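You operate a simulated robot arm through the tools that you are given. There is no shell and no other tool. Be economical: measure what you need, move in short steps, check, and stop when the job is done.

Carry out the task below with a simulated two-armed robot. There is one attempt and no reset: what you move stays moved.

JOB
Put the 2.0 m length clip from the white table top on the flat box and the 1.0 m length clip on the green book. Pull the lower drawer of the chest open. Any order will do.

Only the result counts: the job must be done as asked and must still hold three seconds after the hand-in. Knocking over, shifting, dropping, spilling or breaking anything else fails it.

ROBOT AND FRAMES
Two 7-joint arms with two-finger parallel grippers on one trunk, on a base that drives. Base frame: it is fixed to the floor where the robot stands at the start and does not move with it; the origin is under the middle of the robot, x ahead of it, y to its left, z up; the surface under the hand at the start is at about z = 74. Lengths are in cm, angles in rad, forces in N, time in s.
The left shoulder is at the start at [2, 17, 112.8], the right one opposite. With the tool pointing down near the work surface each hand reaches from about 10 to 66 cm from the robot's upright axis, wherever it stands, measured 20 degrees to its own side. Places, roughly: lower drawer of the chest [720, 360, 80]. Payload 3.8 kg a hand.
The TCP of each hand is the grasp point between the finger pads, 3 cm short of the fingertips. In the tool frame z runs along the fingers and y along their closing line. The gripper opens to 11 cm. The fingers are 2 cm wide and 1 cm thick; the gripper's body (4.8 by 11.2 cm) begins 5.5 cm behind the TCP.
Orientation is told as [roll, pitch, yaw] about the base's x, y, z axes, in that order, counted from this pose: with the fingers straight down and closing along the base's y, the tool's x points along the base's -x, its y along +y and its z along -z.

CONTROLS
- The arms move only by the tool apply_moves. It takes "left_deltas", "right_deltas" or both (then of equal length, played together; a hand with none holds still); each is a list of rows, each an object of numbers (a shift or turn left out is 0, a gripper value left out holds the last): "dx", "dy", "dz": the shift along the base's x, y, z in units of 400 mm (1.0 is 400 mm); "rx", "ry", "rz": the turn, a rotation vector about the base's x, y, z in units of 90 degrees (1.0 is 90 degrees). In form: [{"dx": .., "dy": .., "dz": .., "rx": .., "ry": .., "rz": ..}, ...]. A call has 1 to 8 rows; each row is the pose to reach, as a shift and turn from the pose commanded when the call began. "left_grip" and "right_grip" are, for a hand that has rows, the finger opening in m, from 0 to 0.11, set as the call begins (left out, the last holds). A call with a number of a shift or a turn outside -1 to 1 is refused whole. Each row takes 0.2 s and may step no farther than 5 cm and 0.15 rad from the row before; otherwise, or with a gripper value out of range, the whole call is refused. Where a pose cannot be reached the arm comes as near as it can. A force on the tool above 40 N (or 10 N above the force at the start of the call, whichever is more), or a blocked arm, ends the call early, and 0.2 s more pass. The fingers move at their own pace (about 7.2 cm/s each) and stop on an object; they squeeze with about 40 N. The grip force told is the motor's: it shows also when the fingers shut on nothing. Time passes only in rows, and 0.2 s behind the last, so rows that repeat a pose let the fingers close. The reply holds the time, the measured pose of the TCP, the force on the tool along the base axes, the opening and the grip force, in the units named above and with some noise, with the torque about the TCP (base axes, N m) and any sound that the robot's microphone picked up.
- Cameras (640 x 400 px; columns grow to the right, rows downward): "scene" is now at [10.72, -2.61, 128.35]; the picture's right is [-0.28, -0.96, 0.00], its down [-0.51, 0.15, -0.85] and it looks along [0.81, -0.24, -0.53] (base axes); focal length 268 px, centre (320, 200). "left" rides on the left gripper at [7.2, -1.7, -10.3] in its tool frame; the picture's right is [0.23, 0.97, 0.00], its down [-0.76, 0.18, -0.62] and it looks along [-0.61, 0.14, 0.78] (tool axes); focal length 222 px, centre (320, 200). "right" rides on the right gripper at [7.2, 1.7, -10.3] in its tool frame; the picture's right is [-0.23, 0.97, 0.00], its down [-0.76, -0.18, -0.62] and it looks along [-0.61, -0.14, 0.78] (tool axes); focal length 222 px, centre (320, 200). There is no depth. A picture from a camera that has moved, and an enlarged one, comes with that camera's place and axes in the base frame and with its lens.
- grab_frame(camera): a new picture of that camera. It takes no simulated time.
- slide_trunk(by): slides the trunk up (or, below 0, down) by that many cm; the arms and the scene camera ride with it, the base frame stays. It gives what a move gives, with no picture.
- drive_base(legs): drives the robot by 1 to 6 legs, each [ahead, turn to the left] in cm and rad, along the robot's own axes; the way and the turn of a leg run together, so that a leg with both is an arc; at most 150 cm and 3.142 rad a leg. The arms and the cameras ride along, it lands a little off, and it stops where it bumps. It gives what a move gives.
- turn_head(pan, tilt): turns the head with the scene camera to pan (to the left, within 1.396 rad either way) and tilt (down, from -0.506 to 1.204), counted from straight ahead of the robot. It gives what a move gives.
- inspect(camera, box): a new picture of the part [left, top, right, bottom] of that camera's present view, enlarged. It takes no simulated time.
- sign_off(): hands the job in; it is judged then, once.

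Go step by step. Nothing tells you exact positions but the pictures and the camera data: compare them with the known pose of the tool, close in by small moves and look again before you grip or let go. The budget is 165 turns and 130 pictures, counting those below and the enlarged ones. Unless the task says otherwise, let go and move clear before handing in, and close with one line.

The tools are called after "Emit:" as name(argument=value, ...) on one line, values as JSON. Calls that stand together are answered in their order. apply_moves: Moves the arms, as the interface text tells. Its arguments: {"type":"object","properties":{"left_deltas":{"type":"array"},"left_grip":{"type":"number"},"right_deltas":{"type":"array"},"right_grip":{"type":"number"}},"required":[]} The other tools are called the same way: slide_trunk (by) slides the trunk up or down; drive_base (legs) drives the base; turn_head (pan, tilt) turns the head that bears the scene camera; grab_frame (camera) takes a picture; inspect (camera, box) takes an enlarged picture of a part of a camera's view; sign_off () hands the job in.

At the start:

```text
t: 0.0
left_tool_pos: [48.12, 7.28, 109.22]
left_orientation: [0.0, 0.001, 0.001]
left_ft_force: [0.7, 1.0, -0.6]
left_ft_torque: [0.01, -0.03, -0.02]
left_opening: 10.99
left_gripper_force: 0.2
right_tool_pos: [46.08, -32.97, 101.12]
right_orientation: [0.0, 0.001, -0.001]
right_ft_force: [0.3, -0.6, 0.7]
right_ft_torque: [0.0, 0.03, -0.03]
right_opening: 11.0
right_gripper_force: 0.0
trunk travel left (down, up): [-22.5, 34.5]
robot x, y, heading: [-0.08, 0.06, 0.001]
head pan, tilt: [-0.288, 0.562]
```

scene: 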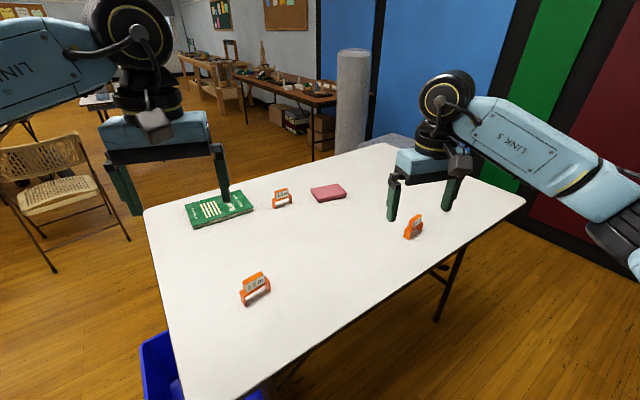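
right: 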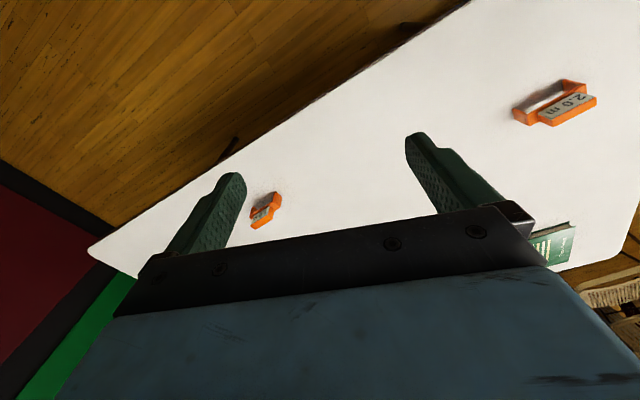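
left: 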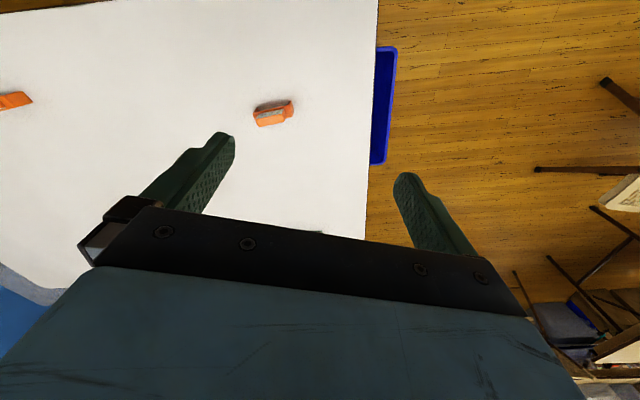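

I see three orange clips, a green book and a pink flat item on the white table. I'll enlarge them to read the labels.

Emit:
inspect(camera="scene", box=[225, 255, 295, 315])

Emit:
inspect(camera="scene", box=[180, 170, 360, 240])

Emit:
inspect(camera="scene", box=[380, 200, 450, 250])

Emit:
inspect(camera="right", box=[230, 170, 300, 240])

```text
6.67 times, centred on (260, 285) of scene
camera zoom: at [10.72, -2.61, 128.35], right [-0.28, -0.96, 0.0], down [-0.51, 0.15, -0.85], along [0.81, -0.24, -0.53], focal length 1788 px, centre (720, -367)
```

zoom: 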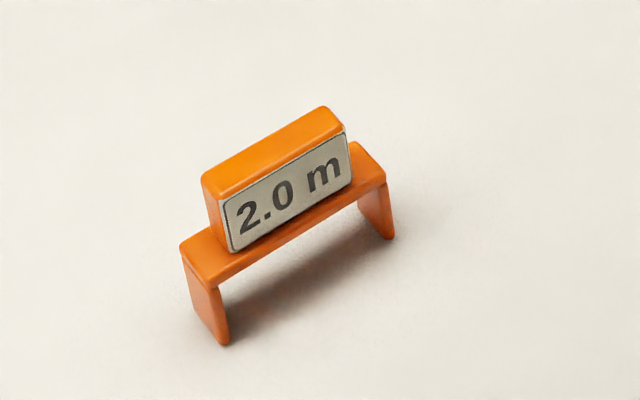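

```text
3.56 times, centred on (270, 205) of scene
camera zoom: at [10.72, -2.61, 128.35], right [-0.28, -0.96, 0.0], down [-0.51, 0.15, -0.85], along [0.81, -0.24, -0.53], focal length 954 px, centre (498, 182)
```

zoom: 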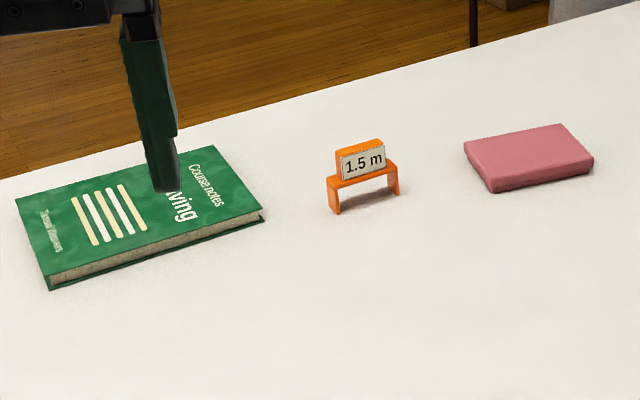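

```text
8.00 times, centred on (415, 225) of scene
camera zoom: at [10.72, -2.61, 128.35], right [-0.28, -0.96, 0.0], down [-0.51, 0.15, -0.85], along [0.81, -0.24, -0.53], focal length 2146 px, centre (-440, 0)
```

zoom: 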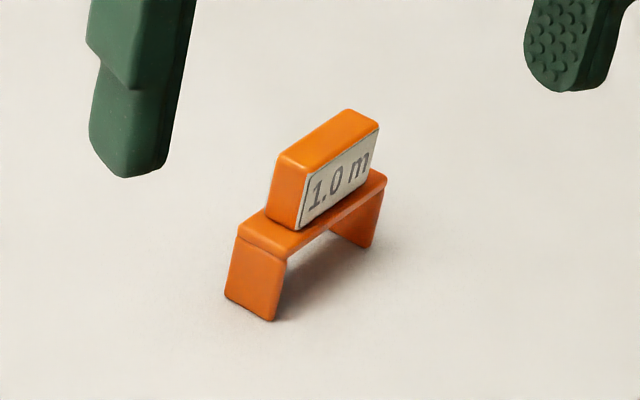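

```text
5.71 times, centred on (265, 205) of right
camera zoom: at [38.8, -31.37, 111.32], right [0.23, 0.97, 0.0], down [0.76, -0.18, 0.62], along [0.61, -0.14, -0.78], focal length 1269 px, centre (634, 171)
```

zoom: 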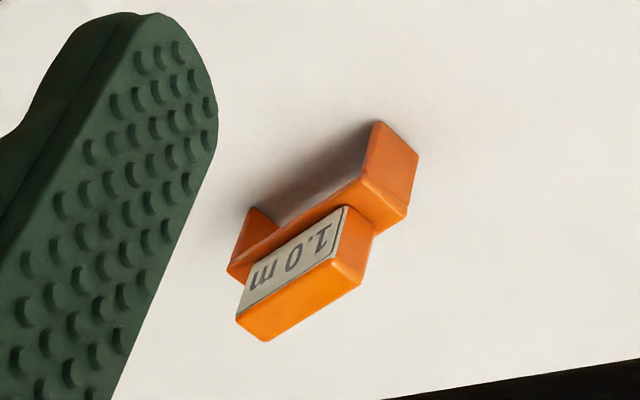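

The clips are 2.0 m (near, ~[56, 0]), 1.0 m (right, ~[65, -50]) and 1.5 m (leave alone). The pink flat box is at ~[96, -31] and the book at ~[97, 9], both on the far side. I'll start by bringing the left hand over the 2.0 m clip.

Emit:
apply_moves(left_deltas=[{"dx": 0.04, "dy": -0.035, "dz": -0.08, "rz": 0.06}, {"dx": 0.08, "dy": -0.07, "dz": -0.16, "rz": 0.12}, {"dx": 0.12, "dy": -0.105, "dz": -0.24, "rz": 0.18}, {"dx": 0.16, "dy": -0.14, "dz": -0.32, "rz": 0.24}, {"dx": 0.2, "dy": -0.175, "dz": -0.4, "rz": 0.28}, {"dx": 0.2, "dy": -0.175, "dz": -0.4, "rz": 0.28}], left_grip=0.11)

Emit:
grab_frame(camera="left")

Emit:
grab_frame(camera="scene")

```text
t: 1.4
left_tool_pos: [56.21, 0.42, 92.86]
left_orientation: [0.0, 0.0, 0.439]
left_ft_force: [0.7, -0.4, 0.0]
left_ft_torque: [-0.01, 0.02, 0.0]
left_opening: 10.99
left_gripper_force: 0.0
right_tool_pos: [46.01, -32.98, 100.9]
right_orientation: [0.001, -0.001, 0.0]
right_ft_force: [-0.4, 0.7, -0.3]
right_ft_torque: [0.03, -0.02, 0.01]
right_opening: 11.0
right_gripper_force: 0.1
trunk travel left (down, up): [-22.5, 34.5]
robot x, y, heading: [0.03, 0.07, -0.004]
head pan, tilt: [-0.288, 0.562]
```

```text
122 pictures are left
camera left: at [50.32, -4.36, 103.23], right [-0.62, 0.78, 0.0], down [0.61, 0.49, 0.62], along [0.49, 0.39, -0.78], focal length 222 px, centre (320, 200)
```

left: 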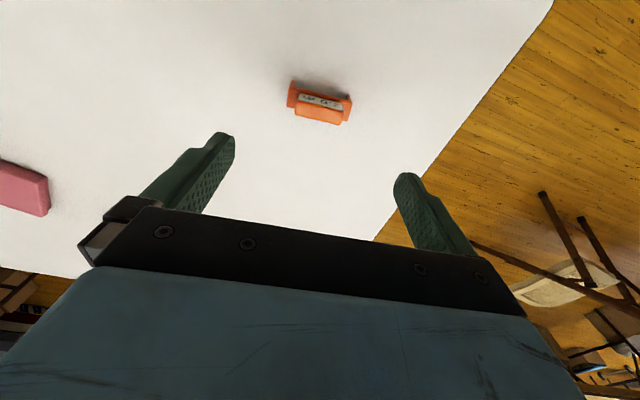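

```text
121 pictures are left
camera scene: at [10.7, -2.57, 128.35], right [-0.28, -0.96, 0.0], down [-0.51, 0.15, -0.85], along [0.81, -0.24, -0.53], focal length 268 px, centre (320, 200)
```

scene: 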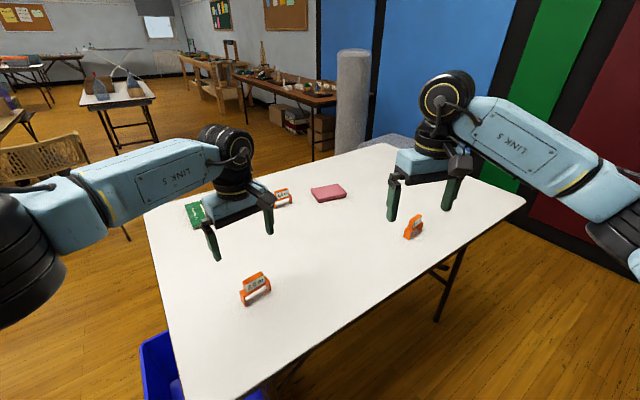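

The hand is 16 cm above the clip. I'll enlarge the left view to check the alignment.

Emit:
inspect(camera="left", box=[270, 65, 370, 140])

```text
5.33 times, centred on (320, 102) of left
camera zoom: at [50.32, -4.36, 103.23], right [-0.62, 0.78, 0.0], down [0.61, 0.49, 0.62], along [0.49, 0.39, -0.78], focal length 1185 px, centre (320, 720)
```

zoom: 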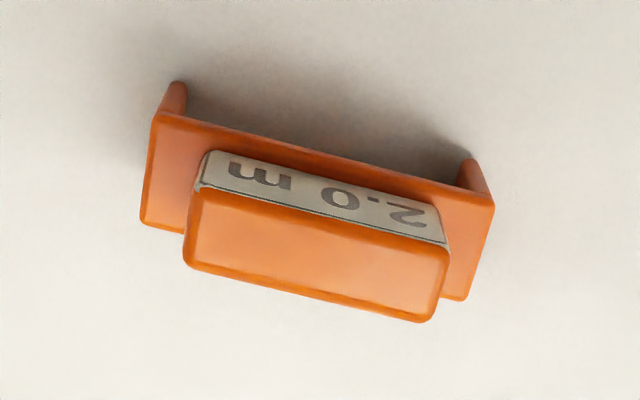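

The closing line already matches the clip's length, so I'll descend over its legs in the left hand.

Emit:
apply_moves(left_deltas=[{"dx": -0.001, "dy": -0.008, "dz": -0.1}, {"dx": -0.001, "dy": -0.008, "dz": -0.2}, {"dx": -0.001, "dy": -0.008, "dz": -0.29}, {"dx": -0.001, "dy": -0.008, "dz": -0.34}, {"dx": -0.001, "dy": -0.008, "dz": -0.36}, {"dx": -0.001, "dy": -0.008, "dz": -0.36}])

Emit:
grab_frame(camera="left")

Emit:
inspect(camera="scene", box=[200, 230, 312, 310])

```text
t: 2.8
left_tool_pos: [56.22, 0.25, 78.48]
left_orientation: [0.0, -0.001, 0.44]
left_ft_force: [-0.1, 0.6, 1.2]
left_ft_torque: [-0.01, -0.03, 0.0]
left_opening: 11.0
left_gripper_force: 0.1
right_tool_pos: [46.05, -33.0, 101.0]
right_orientation: [0.001, 0.001, 0.0]
right_ft_force: [0.0, -0.4, 0.5]
right_ft_torque: [0.01, -0.03, 0.02]
right_opening: 11.0
right_gripper_force: 0.1
trunk travel left (down, up): [-22.5, 34.5]
robot x, y, heading: [0.06, -0.05, -0.0]
head pan, tilt: [-0.288, 0.562]
```

```text
119 pictures are left
camera left: at [50.43, -4.6, 88.78], right [-0.62, 0.78, 0.0], down [0.61, 0.48, 0.62], along [0.49, 0.39, -0.78], focal length 222 px, centre (320, 200)
```

left: 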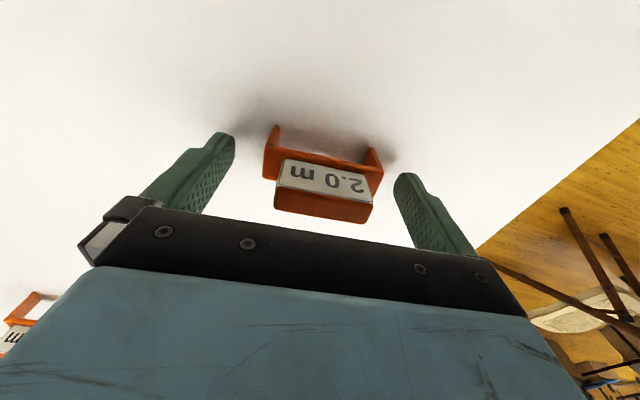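

```text
5.00 times, centred on (256, 270) of scene
camera zoom: at [10.72, -2.6, 128.35], right [-0.28, -0.96, 0.0], down [-0.51, 0.15, -0.85], along [0.81, -0.24, -0.53], focal length 1341 px, centre (640, -150)
```

zoom: 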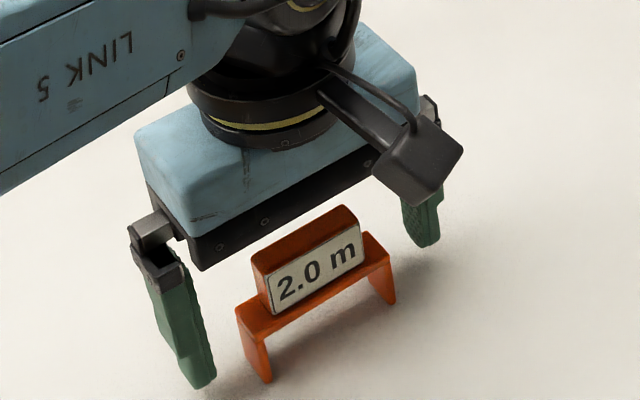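

The fingers straddle the clip and clear it on both sides. Closing now.

Emit:
apply_moves(left_deltas=[{}, {}, {}, {}], left_grip=0.05)

Emit:
grab_frame(camera="left")

```text
t: 3.8
left_tool_pos: [56.23, 0.0, 78.51]
left_orientation: [0.0, 0.0, 0.439]
left_ft_force: [-0.2, 0.1, -0.6]
left_ft_torque: [0.0, 0.01, -0.02]
left_opening: 7.09
left_gripper_force: 39.5
right_tool_pos: [46.04, -32.98, 100.98]
right_orientation: [0.001, -0.001, -0.002]
right_ft_force: [0.1, 0.2, -0.9]
right_ft_torque: [0.0, 0.0, 0.0]
right_opening: 11.04
right_gripper_force: 0.1
trunk travel left (down, up): [-22.5, 34.5]
robot x, y, heading: [0.12, -0.0, -0.002]
head pan, tilt: [-0.288, 0.562]
```

```text
117 pictures are left
camera left: at [50.43, -4.62, 88.81], right [-0.62, 0.78, 0.0], down [0.61, 0.49, 0.62], along [0.49, 0.39, -0.78], focal length 222 px, centre (320, 200)
```

left: 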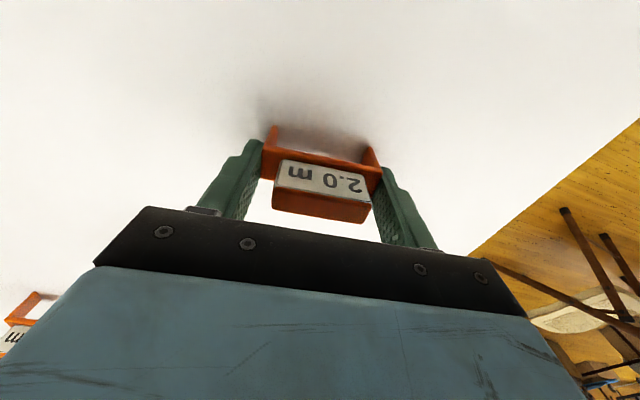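

The clip is gripped at 7.1 cm. Lifting it well clear.

Emit:
apply_moves(left_deltas=[{"dz": 0.05}, {"dz": 0.15}, {"dz": 0.27}, {"dz": 0.39}, {"dz": 0.5}, {"dx": -0.08, "dz": 0.55}, {"dx": -0.18, "dz": 0.55}, {"dx": -0.28, "dz": 0.55}])

Emit:
grab_frame(camera="left")

Emit:
turn_head(pan=-0.9, tilt=0.55)

Emit:
grab_frame(camera="scene")

Emit:
turn_head(pan=0.7, tilt=0.45)

Emit:
grab_frame(camera="scene")

```text
t: 5.6
left_tool_pos: [44.36, -0.11, 100.65]
left_orientation: [-0.001, -0.001, 0.442]
left_ft_force: [-0.4, 0.1, 0.0]
left_ft_torque: [0.01, -0.01, -0.01]
left_opening: 7.07
left_gripper_force: 39.5
right_tool_pos: [46.09, -32.95, 101.04]
right_orientation: [0.001, 0.0, 0.001]
right_ft_force: [1.1, -0.6, -0.9]
right_ft_torque: [0.02, -0.02, -0.02]
right_opening: 10.99
right_gripper_force: 0.0
trunk travel left (down, up): [-22.5, 34.5]
robot x, y, heading: [0.51, -0.15, -0.001]
head pan, tilt: [-0.288, 0.562]
```

```text
116 pictures are left
camera left: at [38.56, -4.82, 110.98], right [-0.62, 0.78, 0.0], down [0.61, 0.49, 0.62], along [0.49, 0.39, -0.78], focal length 222 px, centre (320, 200)
```

left: 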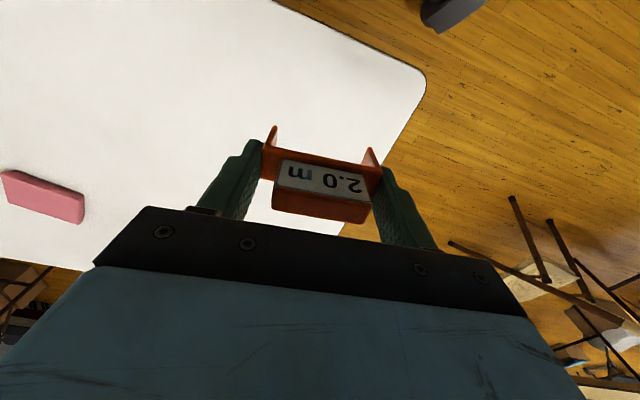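

```text
t: 6.6
left_tool_pos: [44.36, -0.1, 100.75]
left_orientation: [0.001, 0.0, 0.442]
left_ft_force: [-0.1, -0.8, 0.1]
left_ft_torque: [-0.01, 0.0, 0.01]
left_opening: 7.1
left_gripper_force: 40.0
right_tool_pos: [46.0, -33.01, 100.97]
right_orientation: [0.0, -0.001, 0.001]
right_ft_force: [-0.1, 0.8, 0.1]
right_ft_torque: [0.0, 0.02, -0.02]
right_opening: 10.98
right_gripper_force: 0.0
trunk travel left (down, up): [-22.5, 34.5]
robot x, y, heading: [0.36, -0.11, -0.0]
head pan, tilt: [-0.901, 0.55]
```

```text
115 pictures are left
camera scene: at [7.73, -7.09, 128.46], right [-0.78, -0.62, 0.0], down [-0.32, 0.41, -0.85], along [0.53, -0.67, -0.52], focal length 268 px, centre (320, 200)
```

scene: 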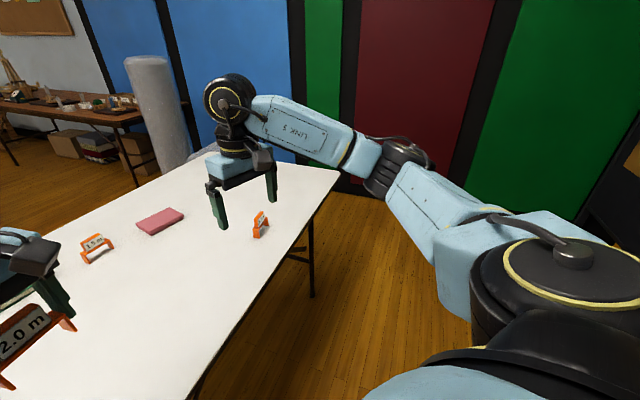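

```text
t: 8.3
left_tool_pos: [44.52, -0.14, 100.7]
left_orientation: [0.0, 0.0, 0.439]
left_ft_force: [0.0, -0.1, 0.2]
left_ft_torque: [0.01, 0.02, 0.03]
left_opening: 7.09
left_gripper_force: 40.1
right_tool_pos: [46.06, -33.07, 101.06]
right_orientation: [0.001, -0.001, -0.002]
right_ft_force: [0.2, 0.2, -0.9]
right_ft_torque: [0.0, 0.01, 0.01]
right_opening: 10.99
right_gripper_force: 0.1
trunk travel left (down, up): [-22.5, 34.5]
robot x, y, heading: [-0.1, -0.39, 0.0]
head pan, tilt: [0.7, 0.45]
```

```text
114 pictures are left
camera scene: at [9.18, 5.86, 129.37], right [0.64, -0.77, 0.0], down [-0.33, -0.28, -0.9], along [0.69, 0.58, -0.44], focal length 268 px, centre (320, 200)
```

scene: 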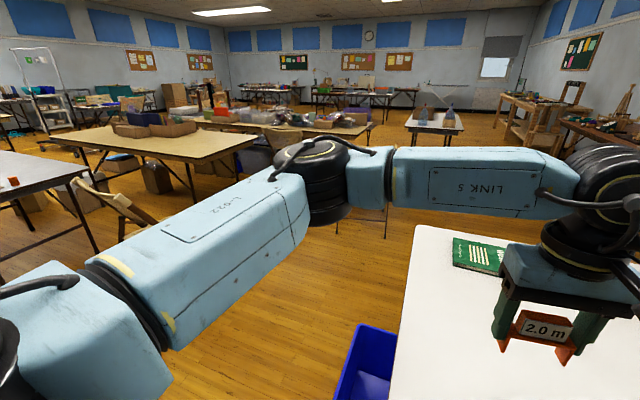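

The 2.0 m clip is held in the left hand and the floor along the near edge is clear. I'll drive along the table edge so the right hand can reach the 1.0 m clip.

Emit:
drive_base(legs=[[0, -1.23], [38, 0], [0, 1.3]])

Emit:
turn_head(pan=-0.3, tilt=0.65)

Emit:
grab_frame(camera="scene")

Emit:
grab_frame(camera="right")

```text
t: 16.8
left_tool_pos: [58.67, -34.72, 100.63]
left_orientation: [0.0, -0.001, 0.481]
left_ft_force: [-0.6, -0.4, 0.3]
left_ft_torque: [-0.03, 0.03, 0.03]
left_opening: 7.1
left_gripper_force: 40.1
right_tool_pos: [61.83, -67.51, 100.98]
right_orientation: [0.001, 0.0, 0.043]
right_ft_force: [0.8, -0.5, 0.6]
right_ft_torque: [0.01, 0.01, 0.02]
right_opening: 10.99
right_gripper_force: 0.3
trunk travel left (down, up): [-22.5, 34.5]
robot x, y, heading: [14.8, -36.43, 0.041]
head pan, tilt: [0.7, 0.45]
```

```text
t: 18.1
left_tool_pos: [58.83, -34.68, 100.59]
left_orientation: [0.0, 0.0, 0.481]
left_ft_force: [0.1, 0.3, 0.0]
left_ft_torque: [0.03, -0.04, 0.0]
left_opening: 7.09
left_gripper_force: 40.4
right_tool_pos: [61.81, -67.48, 101.07]
right_orientation: [-0.001, 0.0, 0.042]
right_ft_force: [0.0, 0.4, 0.3]
right_ft_torque: [-0.02, 0.02, 0.0]
right_opening: 10.98
right_gripper_force: 0.2
trunk travel left (down, up): [-22.5, 34.5]
robot x, y, heading: [14.58, -36.37, 0.037]
head pan, tilt: [-0.3, 0.649]
```

```text
113 pictures are left
camera scene: at [24.94, -38.63, 127.58], right [-0.26, -0.97, 0.0], down [-0.58, 0.15, -0.8], along [0.77, -0.2, -0.6], focal length 268 px, centre (320, 200)
```

scene: 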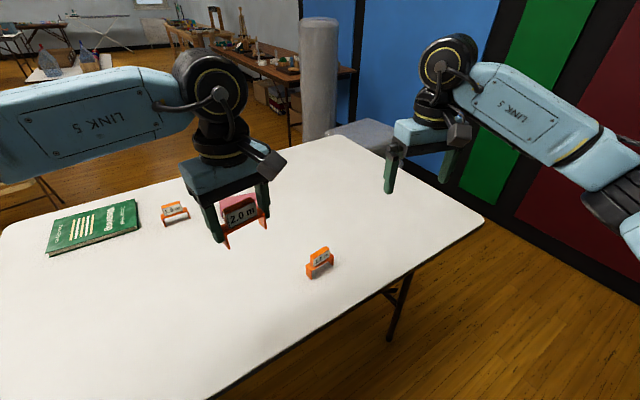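

```text
112 pictures are left
camera right: at [54.48, -66.18, 111.32], right [0.19, 0.98, 0.0], down [0.77, -0.15, 0.62], along [0.61, -0.12, -0.78], focal length 222 px, centre (320, 200)
```

right: 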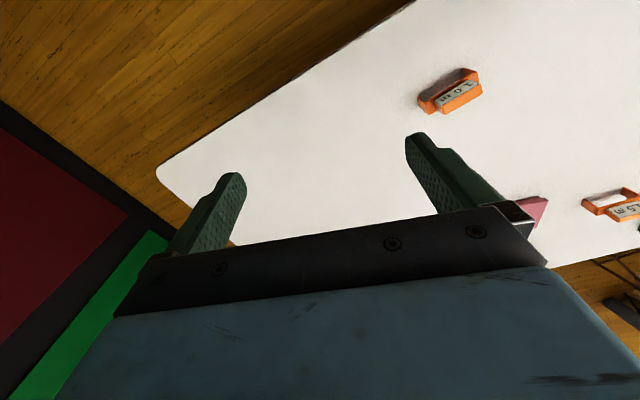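

The 1.0 m clip is at ~[65.5, -49.7]. I'll move the left hand aside and bring the right hand over the clip.

Emit:
apply_moves(left_deltas=[{"dx": -0.03, "dy": 0.09}, {"dx": -0.06, "dy": 0.18}, {"dx": -0.1, "dy": 0.27}, {"dx": -0.14, "dy": 0.36}, {"dx": -0.18, "dy": 0.45}, {"dx": -0.18, "dy": 0.45}], right_deltas=[{"dx": 0.02, "dy": 0.09, "dz": -0.03, "rz": 0.05}, {"dx": 0.04, "dy": 0.18, "dz": -0.08, "rz": 0.1}, {"dx": 0.06, "dy": 0.27, "dz": -0.13, "rz": 0.15}, {"dx": 0.08, "dy": 0.36, "dz": -0.18, "rz": 0.2}, {"dx": 0.0925, "dy": 0.445, "dz": -0.225, "rz": 0.25}, {"dx": 0.0925, "dy": 0.445, "dz": -0.225, "rz": 0.25}], right_grip=0.11)

Emit:
inspect(camera="right", box=[260, 60, 380, 135])

Emit:
grab_frame(camera="scene")

```text
t: 19.5
left_tool_pos: [51.7, -16.96, 100.66]
left_orientation: [0.001, 0.001, 0.481]
left_ft_force: [0.4, -0.7, -1.0]
left_ft_torque: [0.0, 0.03, -0.02]
left_opening: 7.07
left_gripper_force: 40.5
right_tool_pos: [65.43, -49.72, 92.04]
right_orientation: [-0.001, -0.002, 0.435]
right_ft_force: [0.8, -0.1, 0.0]
right_ft_torque: [0.02, 0.0, -0.02]
right_opening: 11.01
right_gripper_force: 0.1
trunk travel left (down, up): [-22.5, 34.5]
robot x, y, heading: [14.36, -36.25, 0.048]
head pan, tilt: [-0.3, 0.649]
```

```text
5.33 times, centred on (320, 98) of right
camera zoom: at [58.12, -51.4, 102.37], right [-0.2, 0.98, 0.0], down [0.77, 0.16, 0.62], along [0.61, 0.13, -0.78], focal length 1185 px, centre (320, 747)
```

zoom: 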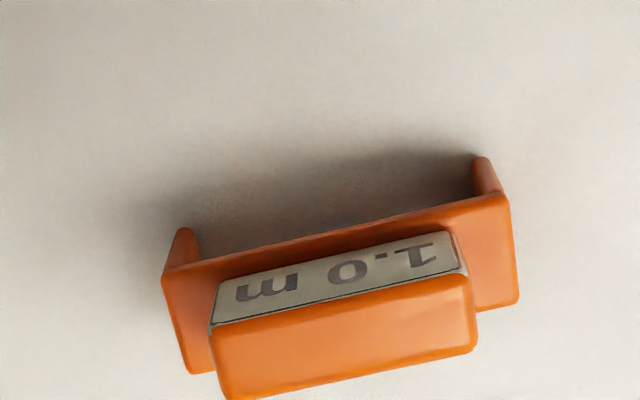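

```text
110 pictures are left
camera scene: at [24.95, -38.7, 127.58], right [-0.26, -0.97, 0.0], down [-0.58, 0.16, -0.8], along [0.77, -0.2, -0.6], focal length 268 px, centre (320, 200)
```

scene: 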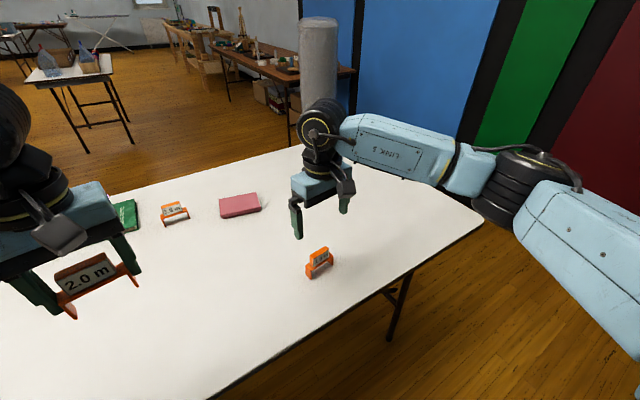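

The alignment is good, so I'll shift slightly, descend and close the right hand on the 1.0 m clip.

Emit:
apply_moves(right_deltas=[{"dx": 0.002, "dy": 0.01, "dz": -0.1}, {"dx": 0.002, "dy": 0.01, "dz": -0.2}, {"dx": 0.002, "dy": 0.01, "dz": -0.28}, {"dx": 0.002, "dy": 0.01, "dz": -0.32}, {"dx": 0.002, "dy": 0.01, "dz": -0.342}, {"dx": 0.002, "dy": 0.01, "dz": -0.342}])

Emit:
grab_frame(camera="right")

```text
t: 20.9
left_tool_pos: [51.71, -16.9, 100.77]
left_orientation: [-0.001, 0.001, 0.484]
left_ft_force: [0.2, -0.4, -0.8]
left_ft_torque: [0.01, 0.0, 0.01]
left_opening: 7.07
left_gripper_force: 40.1
right_tool_pos: [65.52, -49.42, 78.33]
right_orientation: [-0.001, 0.0, 0.435]
right_ft_force: [0.4, 0.5, 0.8]
right_ft_torque: [-0.01, -0.02, 0.0]
right_opening: 11.0
right_gripper_force: 0.1
trunk travel left (down, up): [-22.5, 34.5]
robot x, y, heading: [14.34, -36.89, 0.045]
head pan, tilt: [-0.3, 0.649]
```

```text
109 pictures are left
camera right: at [58.23, -50.99, 88.65], right [-0.2, 0.98, 0.0], down [0.77, 0.16, 0.62], along [0.61, 0.13, -0.78], focal length 222 px, centre (320, 200)
```

right: 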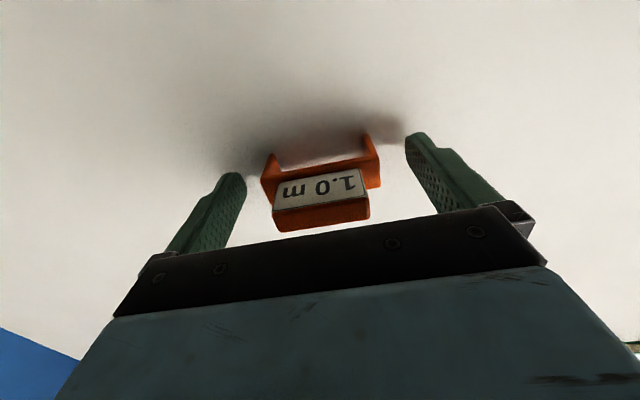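

The 1.0 m clip sits between the fingers. I'll close, then lift.

Emit:
apply_moves(right_deltas=[{}, {}, {}, {}], right_grip=0.05)

Emit:
apply_moves(right_deltas=[{"dz": 0.05}, {"dz": 0.15}, {"dz": 0.27}, {"dz": 0.39}, {"dz": 0.5}, {"dx": -0.08, "dy": -0.03, "dz": 0.55}, {"dx": -0.18, "dy": -0.06, "dz": 0.55}, {"dx": -0.28, "dy": -0.09, "dz": 0.55}])

Emit:
grab_frame(camera="right")

Emit:
turn_head(pan=1.2, tilt=0.5)

Emit:
grab_frame(camera="scene")

Emit:
turn_head(pan=-0.6, tilt=0.35)

Emit:
grab_frame(camera="scene")

```text
t: 21.9
left_tool_pos: [51.71, -16.76, 100.76]
left_orientation: [-0.001, -0.001, 0.482]
left_ft_force: [-0.5, -0.3, -0.2]
left_ft_torque: [-0.02, 0.02, -0.02]
left_opening: 7.09
left_gripper_force: 40.2
right_tool_pos: [65.46, -49.33, 78.33]
right_orientation: [-0.001, 0.0, 0.433]
right_ft_force: [-0.6, 0.4, -0.4]
right_ft_torque: [0.01, -0.02, 0.01]
right_opening: 7.06
right_gripper_force: 40.0
trunk travel left (down, up): [-22.5, 34.5]
robot x, y, heading: [14.46, -36.35, 0.043]
head pan, tilt: [-0.3, 0.649]
```

```text
t: 23.7
left_tool_pos: [51.64, -16.98, 100.68]
left_orientation: [-0.001, 0.0, 0.482]
left_ft_force: [-0.2, -0.2, 0.0]
left_ft_torque: [-0.01, 0.0, -0.04]
left_opening: 7.09
left_gripper_force: 40.2
right_tool_pos: [54.43, -52.94, 100.32]
right_orientation: [-0.002, 0.0, 0.435]
right_ft_force: [-0.2, 0.9, 0.6]
right_ft_torque: [0.02, 0.02, 0.01]
right_opening: 7.1
right_gripper_force: 39.9
trunk travel left (down, up): [-22.5, 34.5]
robot x, y, heading: [14.73, -36.3, 0.045]
head pan, tilt: [-0.3, 0.649]
```

```text
108 pictures are left
camera right: at [47.11, -54.51, 110.63], right [-0.2, 0.98, 0.0], down [0.77, 0.16, 0.62], along [0.61, 0.13, -0.78], focal length 222 px, centre (320, 200)
```

right: 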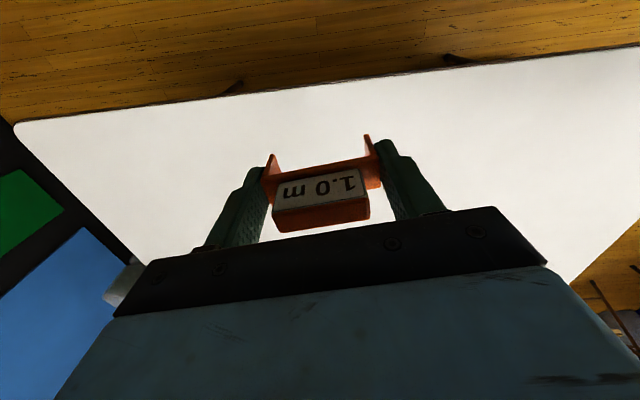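

```text
t: 25.3
left_tool_pos: [51.7, -16.91, 100.6]
left_orientation: [0.0, 0.0, 0.481]
left_ft_force: [-0.4, 0.3, -0.4]
left_ft_torque: [0.0, -0.03, 0.0]
left_opening: 7.09
left_gripper_force: 40.4
right_tool_pos: [54.52, -52.88, 100.23]
right_orientation: [0.0, 0.001, 0.435]
right_ft_force: [-0.5, -0.1, 0.5]
right_ft_torque: [-0.04, 0.02, -0.01]
right_opening: 7.07
right_gripper_force: 40.5
trunk travel left (down, up): [-22.5, 34.5]
robot x, y, heading: [14.43, -36.37, 0.044]
head pan, tilt: [1.201, 0.499]
```

```text
107 pictures are left
camera scene: at [19.49, -27.81, 128.92], right [0.95, -0.32, 0.0], down [-0.15, -0.45, -0.88], along [0.28, 0.83, -0.48], focal length 268 px, centre (320, 200)
```

scene: 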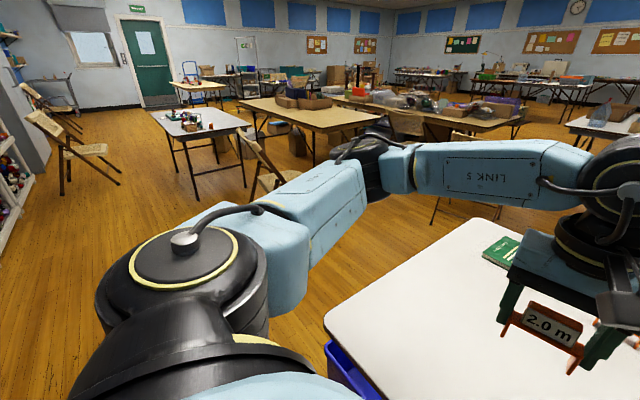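

```text
t: 27.1
left_tool_pos: [51.74, -16.79, 100.69]
left_orientation: [0.001, 0.001, 0.482]
left_ft_force: [0.1, -0.9, 0.5]
left_ft_torque: [0.01, 0.01, -0.02]
left_opening: 7.11
left_gripper_force: 39.7
right_tool_pos: [54.53, -52.81, 100.28]
right_orientation: [0.0, 0.0, 0.434]
right_ft_force: [-1.1, 0.8, -0.3]
right_ft_torque: [0.0, 0.0, -0.02]
right_opening: 7.09
right_gripper_force: 40.2
trunk travel left (down, up): [-22.5, 34.5]
robot x, y, heading: [14.04, -36.4, 0.043]
head pan, tilt: [-0.6, 0.351]
```

```text
106 pictures are left
camera scene: at [24.45, -41.35, 130.29], right [-0.53, -0.85, 0.0], down [-0.29, 0.18, -0.94], along [0.8, -0.5, -0.34], focal length 268 px, centre (320, 200)
```

scene: 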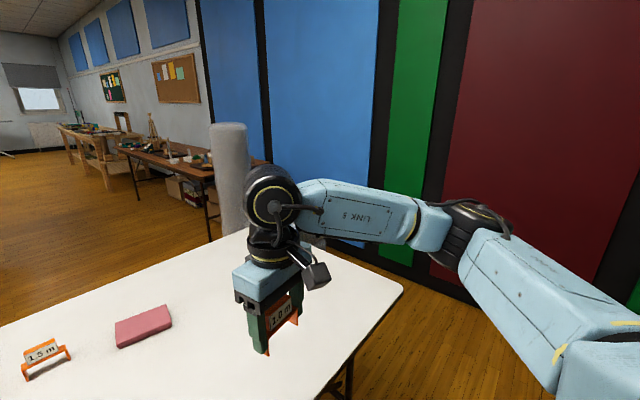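

Both clips are held. I'll drive around the left end of the table to its far side, starting parallel to the near edge.

Emit:
drive_base(legs=[[0, 1.866], [138, 0]])

Emit:
turn_head(pan=-1.3, tilt=0.45)

Emit:
grab_frame(camera="scene")

```text
t: 38.5
left_tool_pos: [-69.98, 118.6, 100.73]
left_orientation: [0.0, -0.002, 2.422]
left_ft_force: [0.0, 0.0, -0.4]
left_ft_torque: [0.0, -0.01, 0.0]
left_opening: 7.06
left_gripper_force: 40.1
right_tool_pos: [-37.37, 134.18, 100.35]
right_orientation: [-0.001, 0.0, 2.375]
right_ft_force: [-1.0, 0.3, 0.3]
right_ft_torque: [-0.01, 0.0, -0.02]
right_opening: 7.08
right_gripper_force: 39.8
trunk travel left (down, up): [-22.5, 34.5]
robot x, y, heading: [-38.25, 90.74, 1.98]
head pan, tilt: [-0.6, 0.351]
```

```text
t: 39.6
left_tool_pos: [-69.96, 118.56, 100.6]
left_orientation: [0.0, 0.0, 2.421]
left_ft_force: [0.0, 0.4, 0.0]
left_ft_torque: [-0.02, 0.02, 0.04]
left_opening: 7.07
left_gripper_force: 39.8
right_tool_pos: [-37.43, 134.13, 100.24]
right_orientation: [0.0, 0.0, 2.375]
right_ft_force: [-0.2, -0.3, -0.1]
right_ft_torque: [0.03, -0.03, 0.0]
right_opening: 7.08
right_gripper_force: 40.1
trunk travel left (down, up): [-22.5, 34.5]
robot x, y, heading: [-38.13, 90.76, 1.984]
head pan, tilt: [-1.3, 0.45]
```

```text
105 pictures are left
camera scene: at [-31.92, 98.55, 129.37], right [0.63, -0.78, 0.0], down [-0.34, -0.27, -0.9], along [0.7, 0.57, -0.44], focal length 268 px, centre (320, 200)
```

scene: 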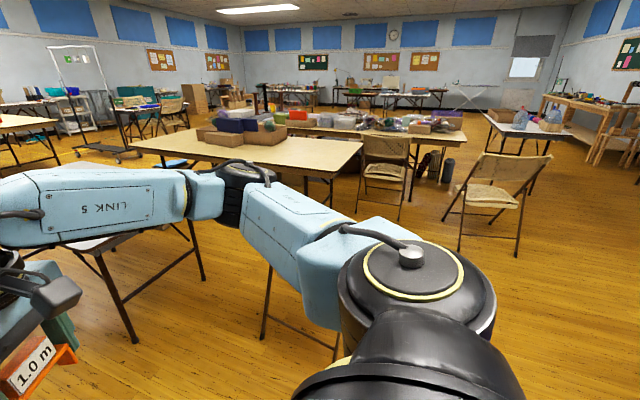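

The way along the left side is clear (a chair sits at about [30, 165] and another at [180-240, 90-140]). I'll turn right and go past the bin.

Emit:
drive_base(legs=[[0, -2.08], [95, 0]])

Emit:
turn_head(pan=-0.3, tilt=0.6)

Emit:
grab_frame(camera="scene")

```text
t: 49.6
left_tool_pos: [97.58, 95.09, 100.64]
left_orientation: [0.0, 0.001, 0.337]
left_ft_force: [-0.5, 0.0, -0.4]
left_ft_torque: [-0.04, 0.01, -0.02]
left_opening: 7.07
left_gripper_force: 40.2
right_tool_pos: [95.0, 59.06, 100.29]
right_orientation: [0.001, -0.001, 0.288]
right_ft_force: [0.1, 0.2, 0.3]
right_ft_torque: [-0.01, 0.02, 0.0]
right_opening: 7.07
right_gripper_force: 40.0
trunk travel left (down, up): [-22.5, 34.5]
robot x, y, heading: [57.98, 81.52, -0.102]
head pan, tilt: [-1.3, 0.45]
```

```text
t: 50.8
left_tool_pos: [97.59, 95.2, 100.79]
left_orientation: [-0.001, 0.001, 0.334]
left_ft_force: [1.2, 0.0, -0.3]
left_ft_torque: [-0.03, -0.01, -0.01]
left_opening: 7.09
left_gripper_force: 39.9
right_tool_pos: [94.98, 59.22, 100.23]
right_orientation: [-0.001, -0.001, 0.287]
right_ft_force: [-0.4, -0.4, -0.3]
right_ft_torque: [-0.02, 0.03, 0.05]
right_opening: 7.1
right_gripper_force: 40.1
trunk travel left (down, up): [-22.5, 34.5]
robot x, y, heading: [58.11, 81.29, -0.101]
head pan, tilt: [-0.3, 0.6]
```

```text
104 pictures are left
camera scene: at [68.04, 77.45, 128.01], right [-0.4, -0.92, 0.0], down [-0.52, 0.22, -0.83], along [0.76, -0.33, -0.56], focal length 268 px, centre (320, 200)
```

scene: 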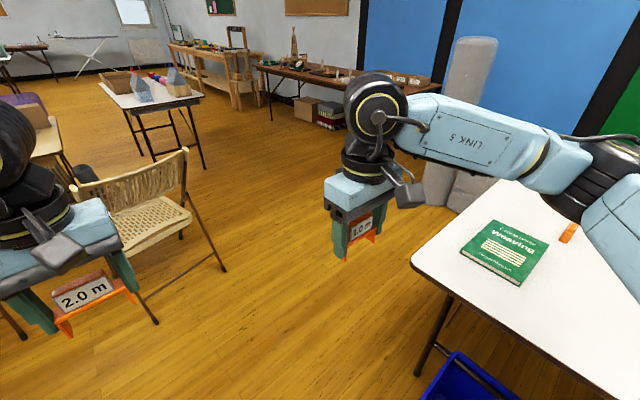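

The table's far-left corner is at [104, 35] and the chair's legs are at [173, 122] and [194, 85]. I'll pass between them.

Emit:
drive_base(legs=[[73, 0], [0, -1.08]])

Emit:
turn_head(pan=0.0, tilt=0.6)

Emit:
grab_frame(camera="scene")

```text
t: 57.5
left_tool_pos: [161.76, 45.95, 100.8]
left_orientation: [0.0, -0.001, -0.735]
left_ft_force: [0.0, 0.2, -1.1]
left_ft_torque: [-0.02, 0.01, 0.01]
left_opening: 7.11
left_gripper_force: 39.6
right_tool_pos: [128.76, 30.91, 100.34]
right_orientation: [-0.001, 0.0, -0.782]
right_ft_force: [-0.7, 0.4, 0.7]
right_ft_torque: [0.01, -0.02, 0.0]
right_opening: 7.08
right_gripper_force: 39.7
trunk travel left (down, up): [-22.5, 34.5]
robot x, y, heading: [130.23, 74.25, -1.177]
head pan, tilt: [-0.3, 0.6]
```

```text
t: 58.3
left_tool_pos: [161.75, 45.97, 100.74]
left_orientation: [-0.001, 0.001, -0.735]
left_ft_force: [0.1, 0.0, -0.7]
left_ft_torque: [0.01, 0.02, 0.04]
left_opening: 7.07
left_gripper_force: 40.2
right_tool_pos: [128.75, 30.87, 100.29]
right_orientation: [0.002, -0.001, -0.781]
right_ft_force: [0.1, 0.5, 0.5]
right_ft_torque: [-0.05, 0.02, 0.01]
right_opening: 7.08
right_gripper_force: 39.6
trunk travel left (down, up): [-22.5, 34.5]
robot x, y, heading: [130.39, 74.38, -1.174]
head pan, tilt: [0.0, 0.6]
```

```text
103 pictures are left
camera scene: at [134.63, 63.96, 128.01], right [-0.92, -0.39, 0.0], down [-0.22, 0.52, -0.83], along [0.32, -0.76, -0.56], focal length 268 px, centre (320, 200)
```

scene: 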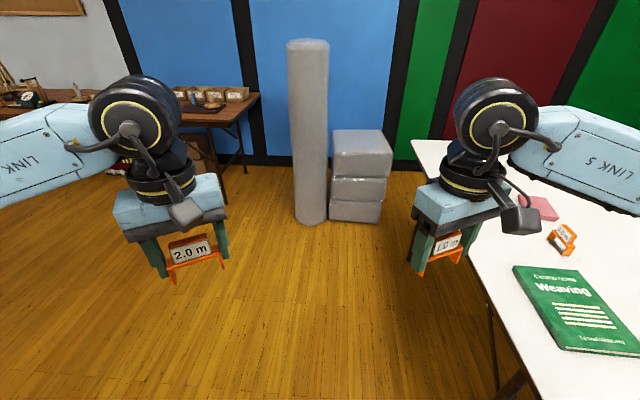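

The aisle is clear, with the pillar about 93 cm from my planned stand. I'll drive on and turn to face the table.

Emit:
drive_base(legs=[[74, 0], [0, -1.62]])

Emit:
turn_head(pan=0.0, tilt=0.75)

Emit:
grab_frame(camera="scene")

```text
t: 66.3
left_tool_pos: [127.54, -22.97, 100.68]
left_orientation: [0.0, -0.001, -2.376]
left_ft_force: [-0.4, -0.6, -0.4]
left_ft_torque: [0.01, -0.02, 0.01]
left_opening: 7.1
left_gripper_force: 40.0
right_tool_pos: [114.78, 10.72, 100.21]
right_orientation: [0.0, -0.001, -2.424]
right_ft_force: [-0.6, -0.6, 0.2]
right_ft_torque: [0.01, 0.02, 0.05]
right_opening: 7.08
right_gripper_force: 39.7
trunk travel left (down, up): [-22.5, 34.5]
robot x, y, heading: [158.12, 6.22, -2.817]
head pan, tilt: [0.0, 0.6]
```

```text
t: 67.0
left_tool_pos: [127.45, -23.02, 100.6]
left_orientation: [0.0, 0.0, -2.377]
left_ft_force: [0.1, -0.4, 0.0]
left_ft_torque: [0.01, 0.04, 0.01]
left_opening: 7.08
left_gripper_force: 40.0
right_tool_pos: [114.88, 10.74, 100.28]
right_orientation: [0.002, -0.001, -2.424]
right_ft_force: [0.1, 0.0, 1.1]
right_ft_torque: [0.01, -0.03, 0.01]
right_opening: 7.06
right_gripper_force: 39.9
trunk travel left (down, up): [-22.5, 34.5]
robot x, y, heading: [157.62, 5.83, -2.816]
head pan, tilt: [0.0, 0.75]
```

```text
102 pictures are left
camera scene: at [148.02, 2.77, 126.73], right [-0.32, 0.95, 0.0], down [0.65, 0.22, -0.73], along [-0.69, -0.23, -0.68], focal length 268 px, centre (320, 200)
```

scene: 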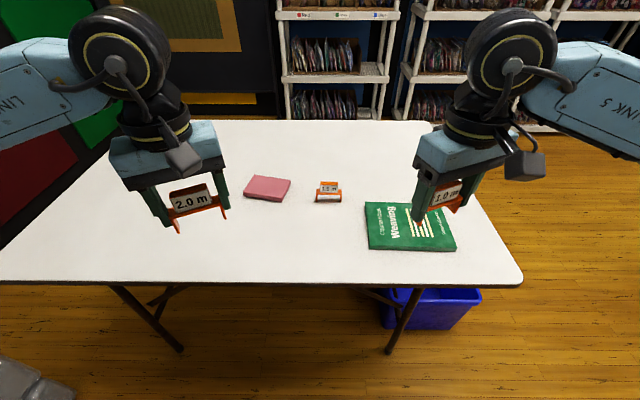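

I'm facing the table squarely: box at ~[97, -30], book at ~[98, 9.5]. I'll move 7 cm closer for reach.

Emit:
drive_base(legs=[[7, 0]])

Emit:
grab_frame(camera="scene")

Emit:
inspect(camera="scene", box=[220, 150, 460, 300])

```text
t: 68.0
left_tool_pos: [120.67, -25.42, 100.75]
left_orientation: [-0.001, 0.002, -2.377]
left_ft_force: [-0.4, -0.1, 0.3]
left_ft_torque: [0.03, -0.03, -0.02]
left_opening: 7.08
left_gripper_force: 40.2
right_tool_pos: [107.84, 8.49, 100.29]
right_orientation: [0.002, 0.0, -2.425]
right_ft_force: [-0.5, -0.7, -0.5]
right_ft_torque: [0.01, -0.04, -0.01]
right_opening: 7.09
right_gripper_force: 40.0
trunk travel left (down, up): [-22.5, 34.5]
robot x, y, heading: [151.25, 3.68, -2.816]
head pan, tilt: [0.0, 0.75]
```

```text
101 pictures are left
camera scene: at [141.15, 0.47, 126.71], right [-0.32, 0.95, 0.0], down [0.65, 0.22, -0.73], along [-0.69, -0.23, -0.68], focal length 268 px, centre (320, 200)
```

scene: 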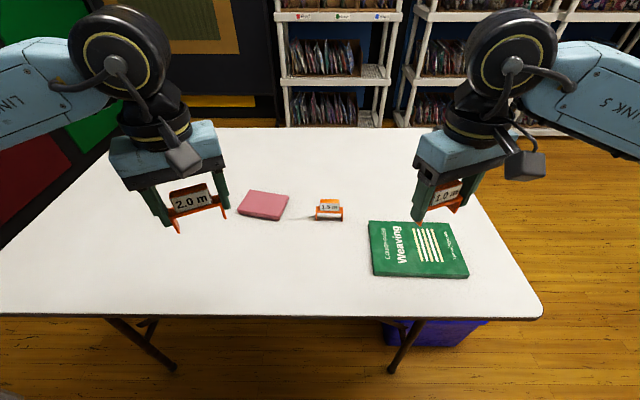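

```text
2.67 times, centred on (340, 225) of scene
camera zoom: at [141.15, 0.47, 126.71], right [-0.32, 0.95, 0.0], down [0.65, 0.22, -0.73], along [-0.69, -0.23, -0.68], focal length 715 px, centre (267, 133)
```

zoom: 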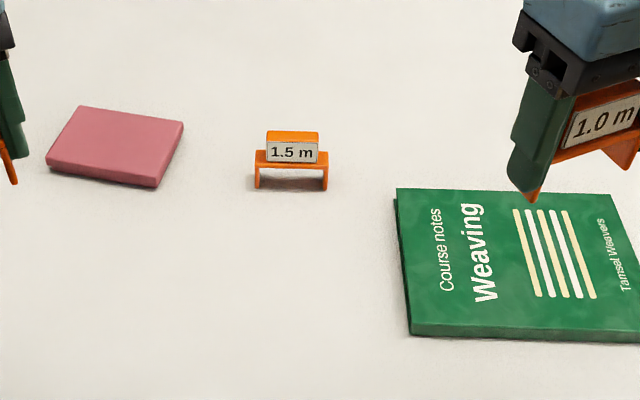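

Box centre computed at [95.8, -31.1] with its long axis ~95°, and the book centre at [97.3, 9.1]. I'll bring both clips above their places, aligned with the supports.

Emit:
apply_moves(left_deltas=[{"dx": -0.1, "dy": -0.0225, "dz": -0.03, "rz": -0.072}, {"dx": -0.2, "dy": -0.045, "dz": -0.07, "rz": -0.144}, {"dx": -0.3, "dy": -0.0675, "dz": -0.11, "rz": -0.215}, {"dx": -0.4, "dy": -0.09, "dz": -0.15, "rz": -0.287}, {"dx": -0.5, "dy": -0.1125, "dz": -0.19, "rz": -0.358}, {"dx": -0.5975, "dy": -0.135, "dz": -0.23, "rz": -0.43}, {"dx": -0.5975, "dy": -0.135, "dz": -0.25, "rz": -0.43}, {"dx": -0.5975, "dy": -0.135, "dz": -0.25, "rz": -0.43}], right_deltas=[{"dx": -0.05, "dz": -0.03, "rz": -0.045}, {"dx": -0.1, "dz": -0.07, "rz": -0.09}, {"dx": -0.15, "dz": -0.11, "rz": -0.135}, {"dx": -0.2, "dz": -0.15, "rz": -0.18}, {"dx": -0.2335, "dy": 0.0125, "dz": -0.19, "rz": -0.225}, {"dx": -0.2335, "dy": 0.0125, "dz": -0.23, "rz": -0.25}, {"dx": -0.2335, "dy": 0.0125, "dz": -0.25, "rz": -0.25}, {"dx": -0.2335, "dy": 0.0125, "dz": -0.25, "rz": -0.25}])

Emit:
grab_frame(camera="scene")

Emit:
grab_frame(camera="left")

Emit:
grab_frame(camera="right")

```text
t: 69.8
left_tool_pos: [96.88, -30.68, 90.6]
left_orientation: [0.0, 0.0, -3.054]
left_ft_force: [0.4, 0.0, -0.7]
left_ft_torque: [0.02, 0.01, 0.02]
left_opening: 7.08
left_gripper_force: 39.6
right_tool_pos: [98.56, 9.15, 90.27]
right_orientation: [0.001, 0.001, -2.817]
right_ft_force: [-0.6, 0.4, -0.7]
right_ft_torque: [-0.01, -0.01, -0.01]
right_opening: 7.08
right_gripper_force: 40.1
trunk travel left (down, up): [-22.5, 34.5]
robot x, y, heading: [150.78, 3.94, -2.818]
head pan, tilt: [0.0, 0.75]
```

```text
99 pictures are left
camera scene: at [141.25, 0.53, 126.72], right [-0.32, 0.95, 0.0], down [0.65, 0.22, -0.73], along [-0.69, -0.23, -0.68], focal length 268 px, centre (320, 200)
```

scene: 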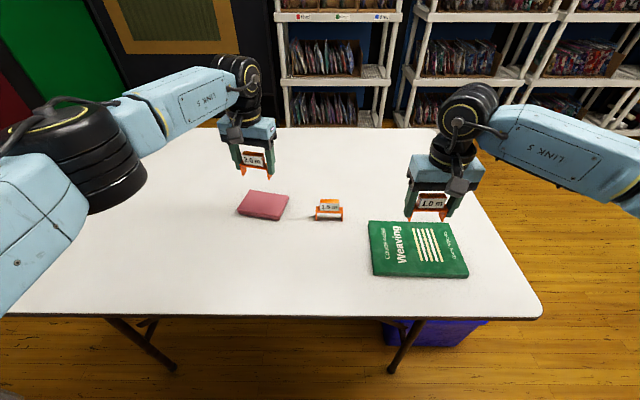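

```text
98 pictures are left
camera left: at [103.91, -28.38, 100.95], right [0.31, -0.95, 0.0], down [-0.74, -0.24, 0.62], along [-0.59, -0.19, -0.78], focal length 222 px, centre (320, 200)
```

left: 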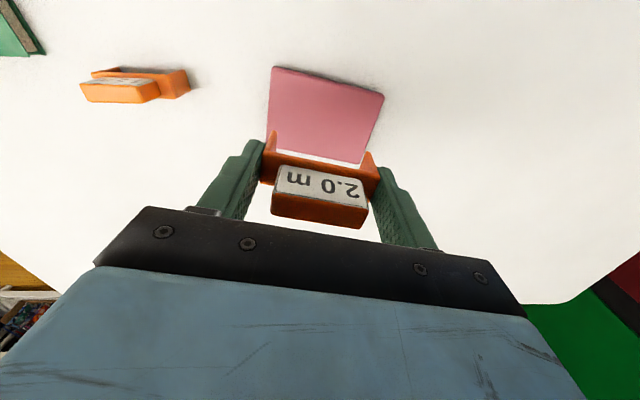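

```text
97 pictures are left
camera right: at [106.03, 9.73, 100.59], right [0.09, -1.0, 0.0], down [-0.78, -0.07, 0.62], along [-0.62, -0.06, -0.78], focal length 222 px, centre (320, 200)
```

right: 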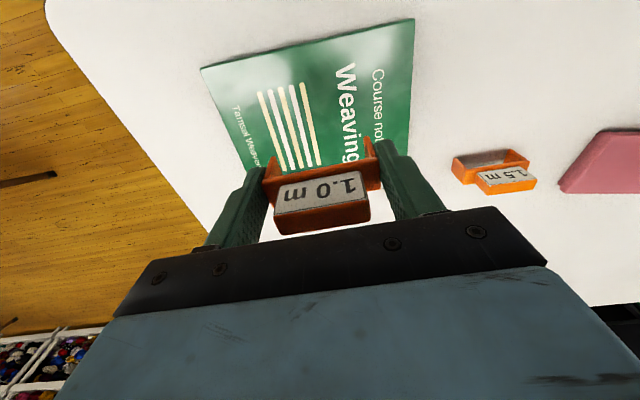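

Both clips are over their supports. Lowering to just above contact.

Emit:
apply_moves(left_deltas=[{"dx": -0.008, "dy": -0.008, "dz": -0.08}, {"dx": -0.008, "dy": -0.008, "dz": -0.15}, {"dx": -0.008, "dy": -0.008, "dz": -0.2}, {"dx": -0.008, "dy": -0.008, "dz": -0.225}, {"dx": -0.008, "dy": -0.008, "dz": -0.225}], right_deltas=[{"dz": -0.08}, {"dz": -0.15}, {"dz": -0.19}, {"dz": -0.21}, {"dz": -0.21}])

Emit:
inspect(camera="scene", box=[210, 160, 306, 220])

Emit:
inspect(camera="scene", box=[370, 190, 482, 260])

```text
t: 71.0
left_tool_pos: [97.51, -31.86, 82.41]
left_orientation: [-0.001, -0.001, -3.052]
left_ft_force: [0.2, 0.1, -0.1]
left_ft_torque: [0.01, 0.02, 0.02]
left_opening: 7.09
left_gripper_force: 39.8
left hand out of reach, approached as far as the arm can: row 2, 3, 4, 5
right_tool_pos: [98.45, 8.87, 81.89]
right_orientation: [-0.001, 0.0, -2.817]
right_ft_force: [0.5, -0.1, 0.1]
right_ft_torque: [-0.01, 0.02, 0.01]
right_opening: 7.08
right_gripper_force: 39.8
trunk travel left (down, up): [-22.5, 34.5]
robot x, y, heading: [150.85, 3.66, -2.816]
head pan, tilt: [0.0, 0.75]
```

```text
6.67 times, centred on (258, 190) of scene
camera zoom: at [141.26, 0.49, 126.72], right [-0.32, 0.95, 0.0], down [0.65, 0.22, -0.73], along [-0.69, -0.23, -0.68], focal length 1788 px, centre (733, 267)
```

zoom: 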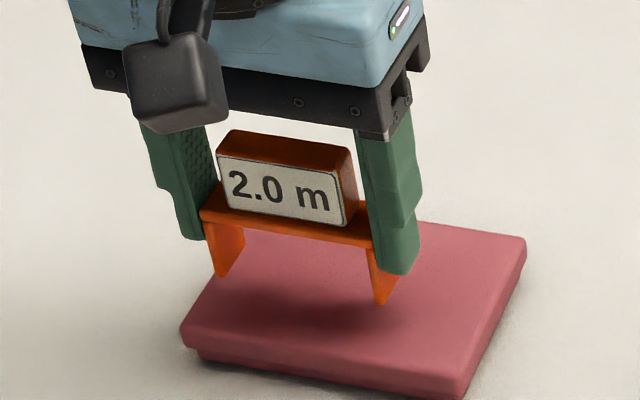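

```text
5.71 times, centred on (426, 225) of scene
camera zoom: at [141.26, 0.49, 126.72], right [-0.32, 0.95, 0.0], down [0.65, 0.22, -0.73], along [-0.69, -0.23, -0.68], focal length 1533 px, centre (-286, 57)
```

zoom: 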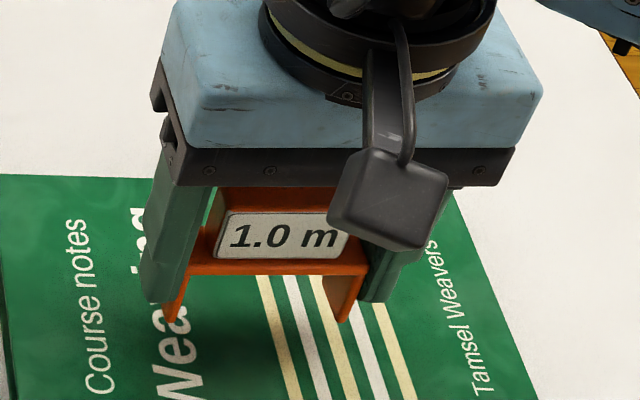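

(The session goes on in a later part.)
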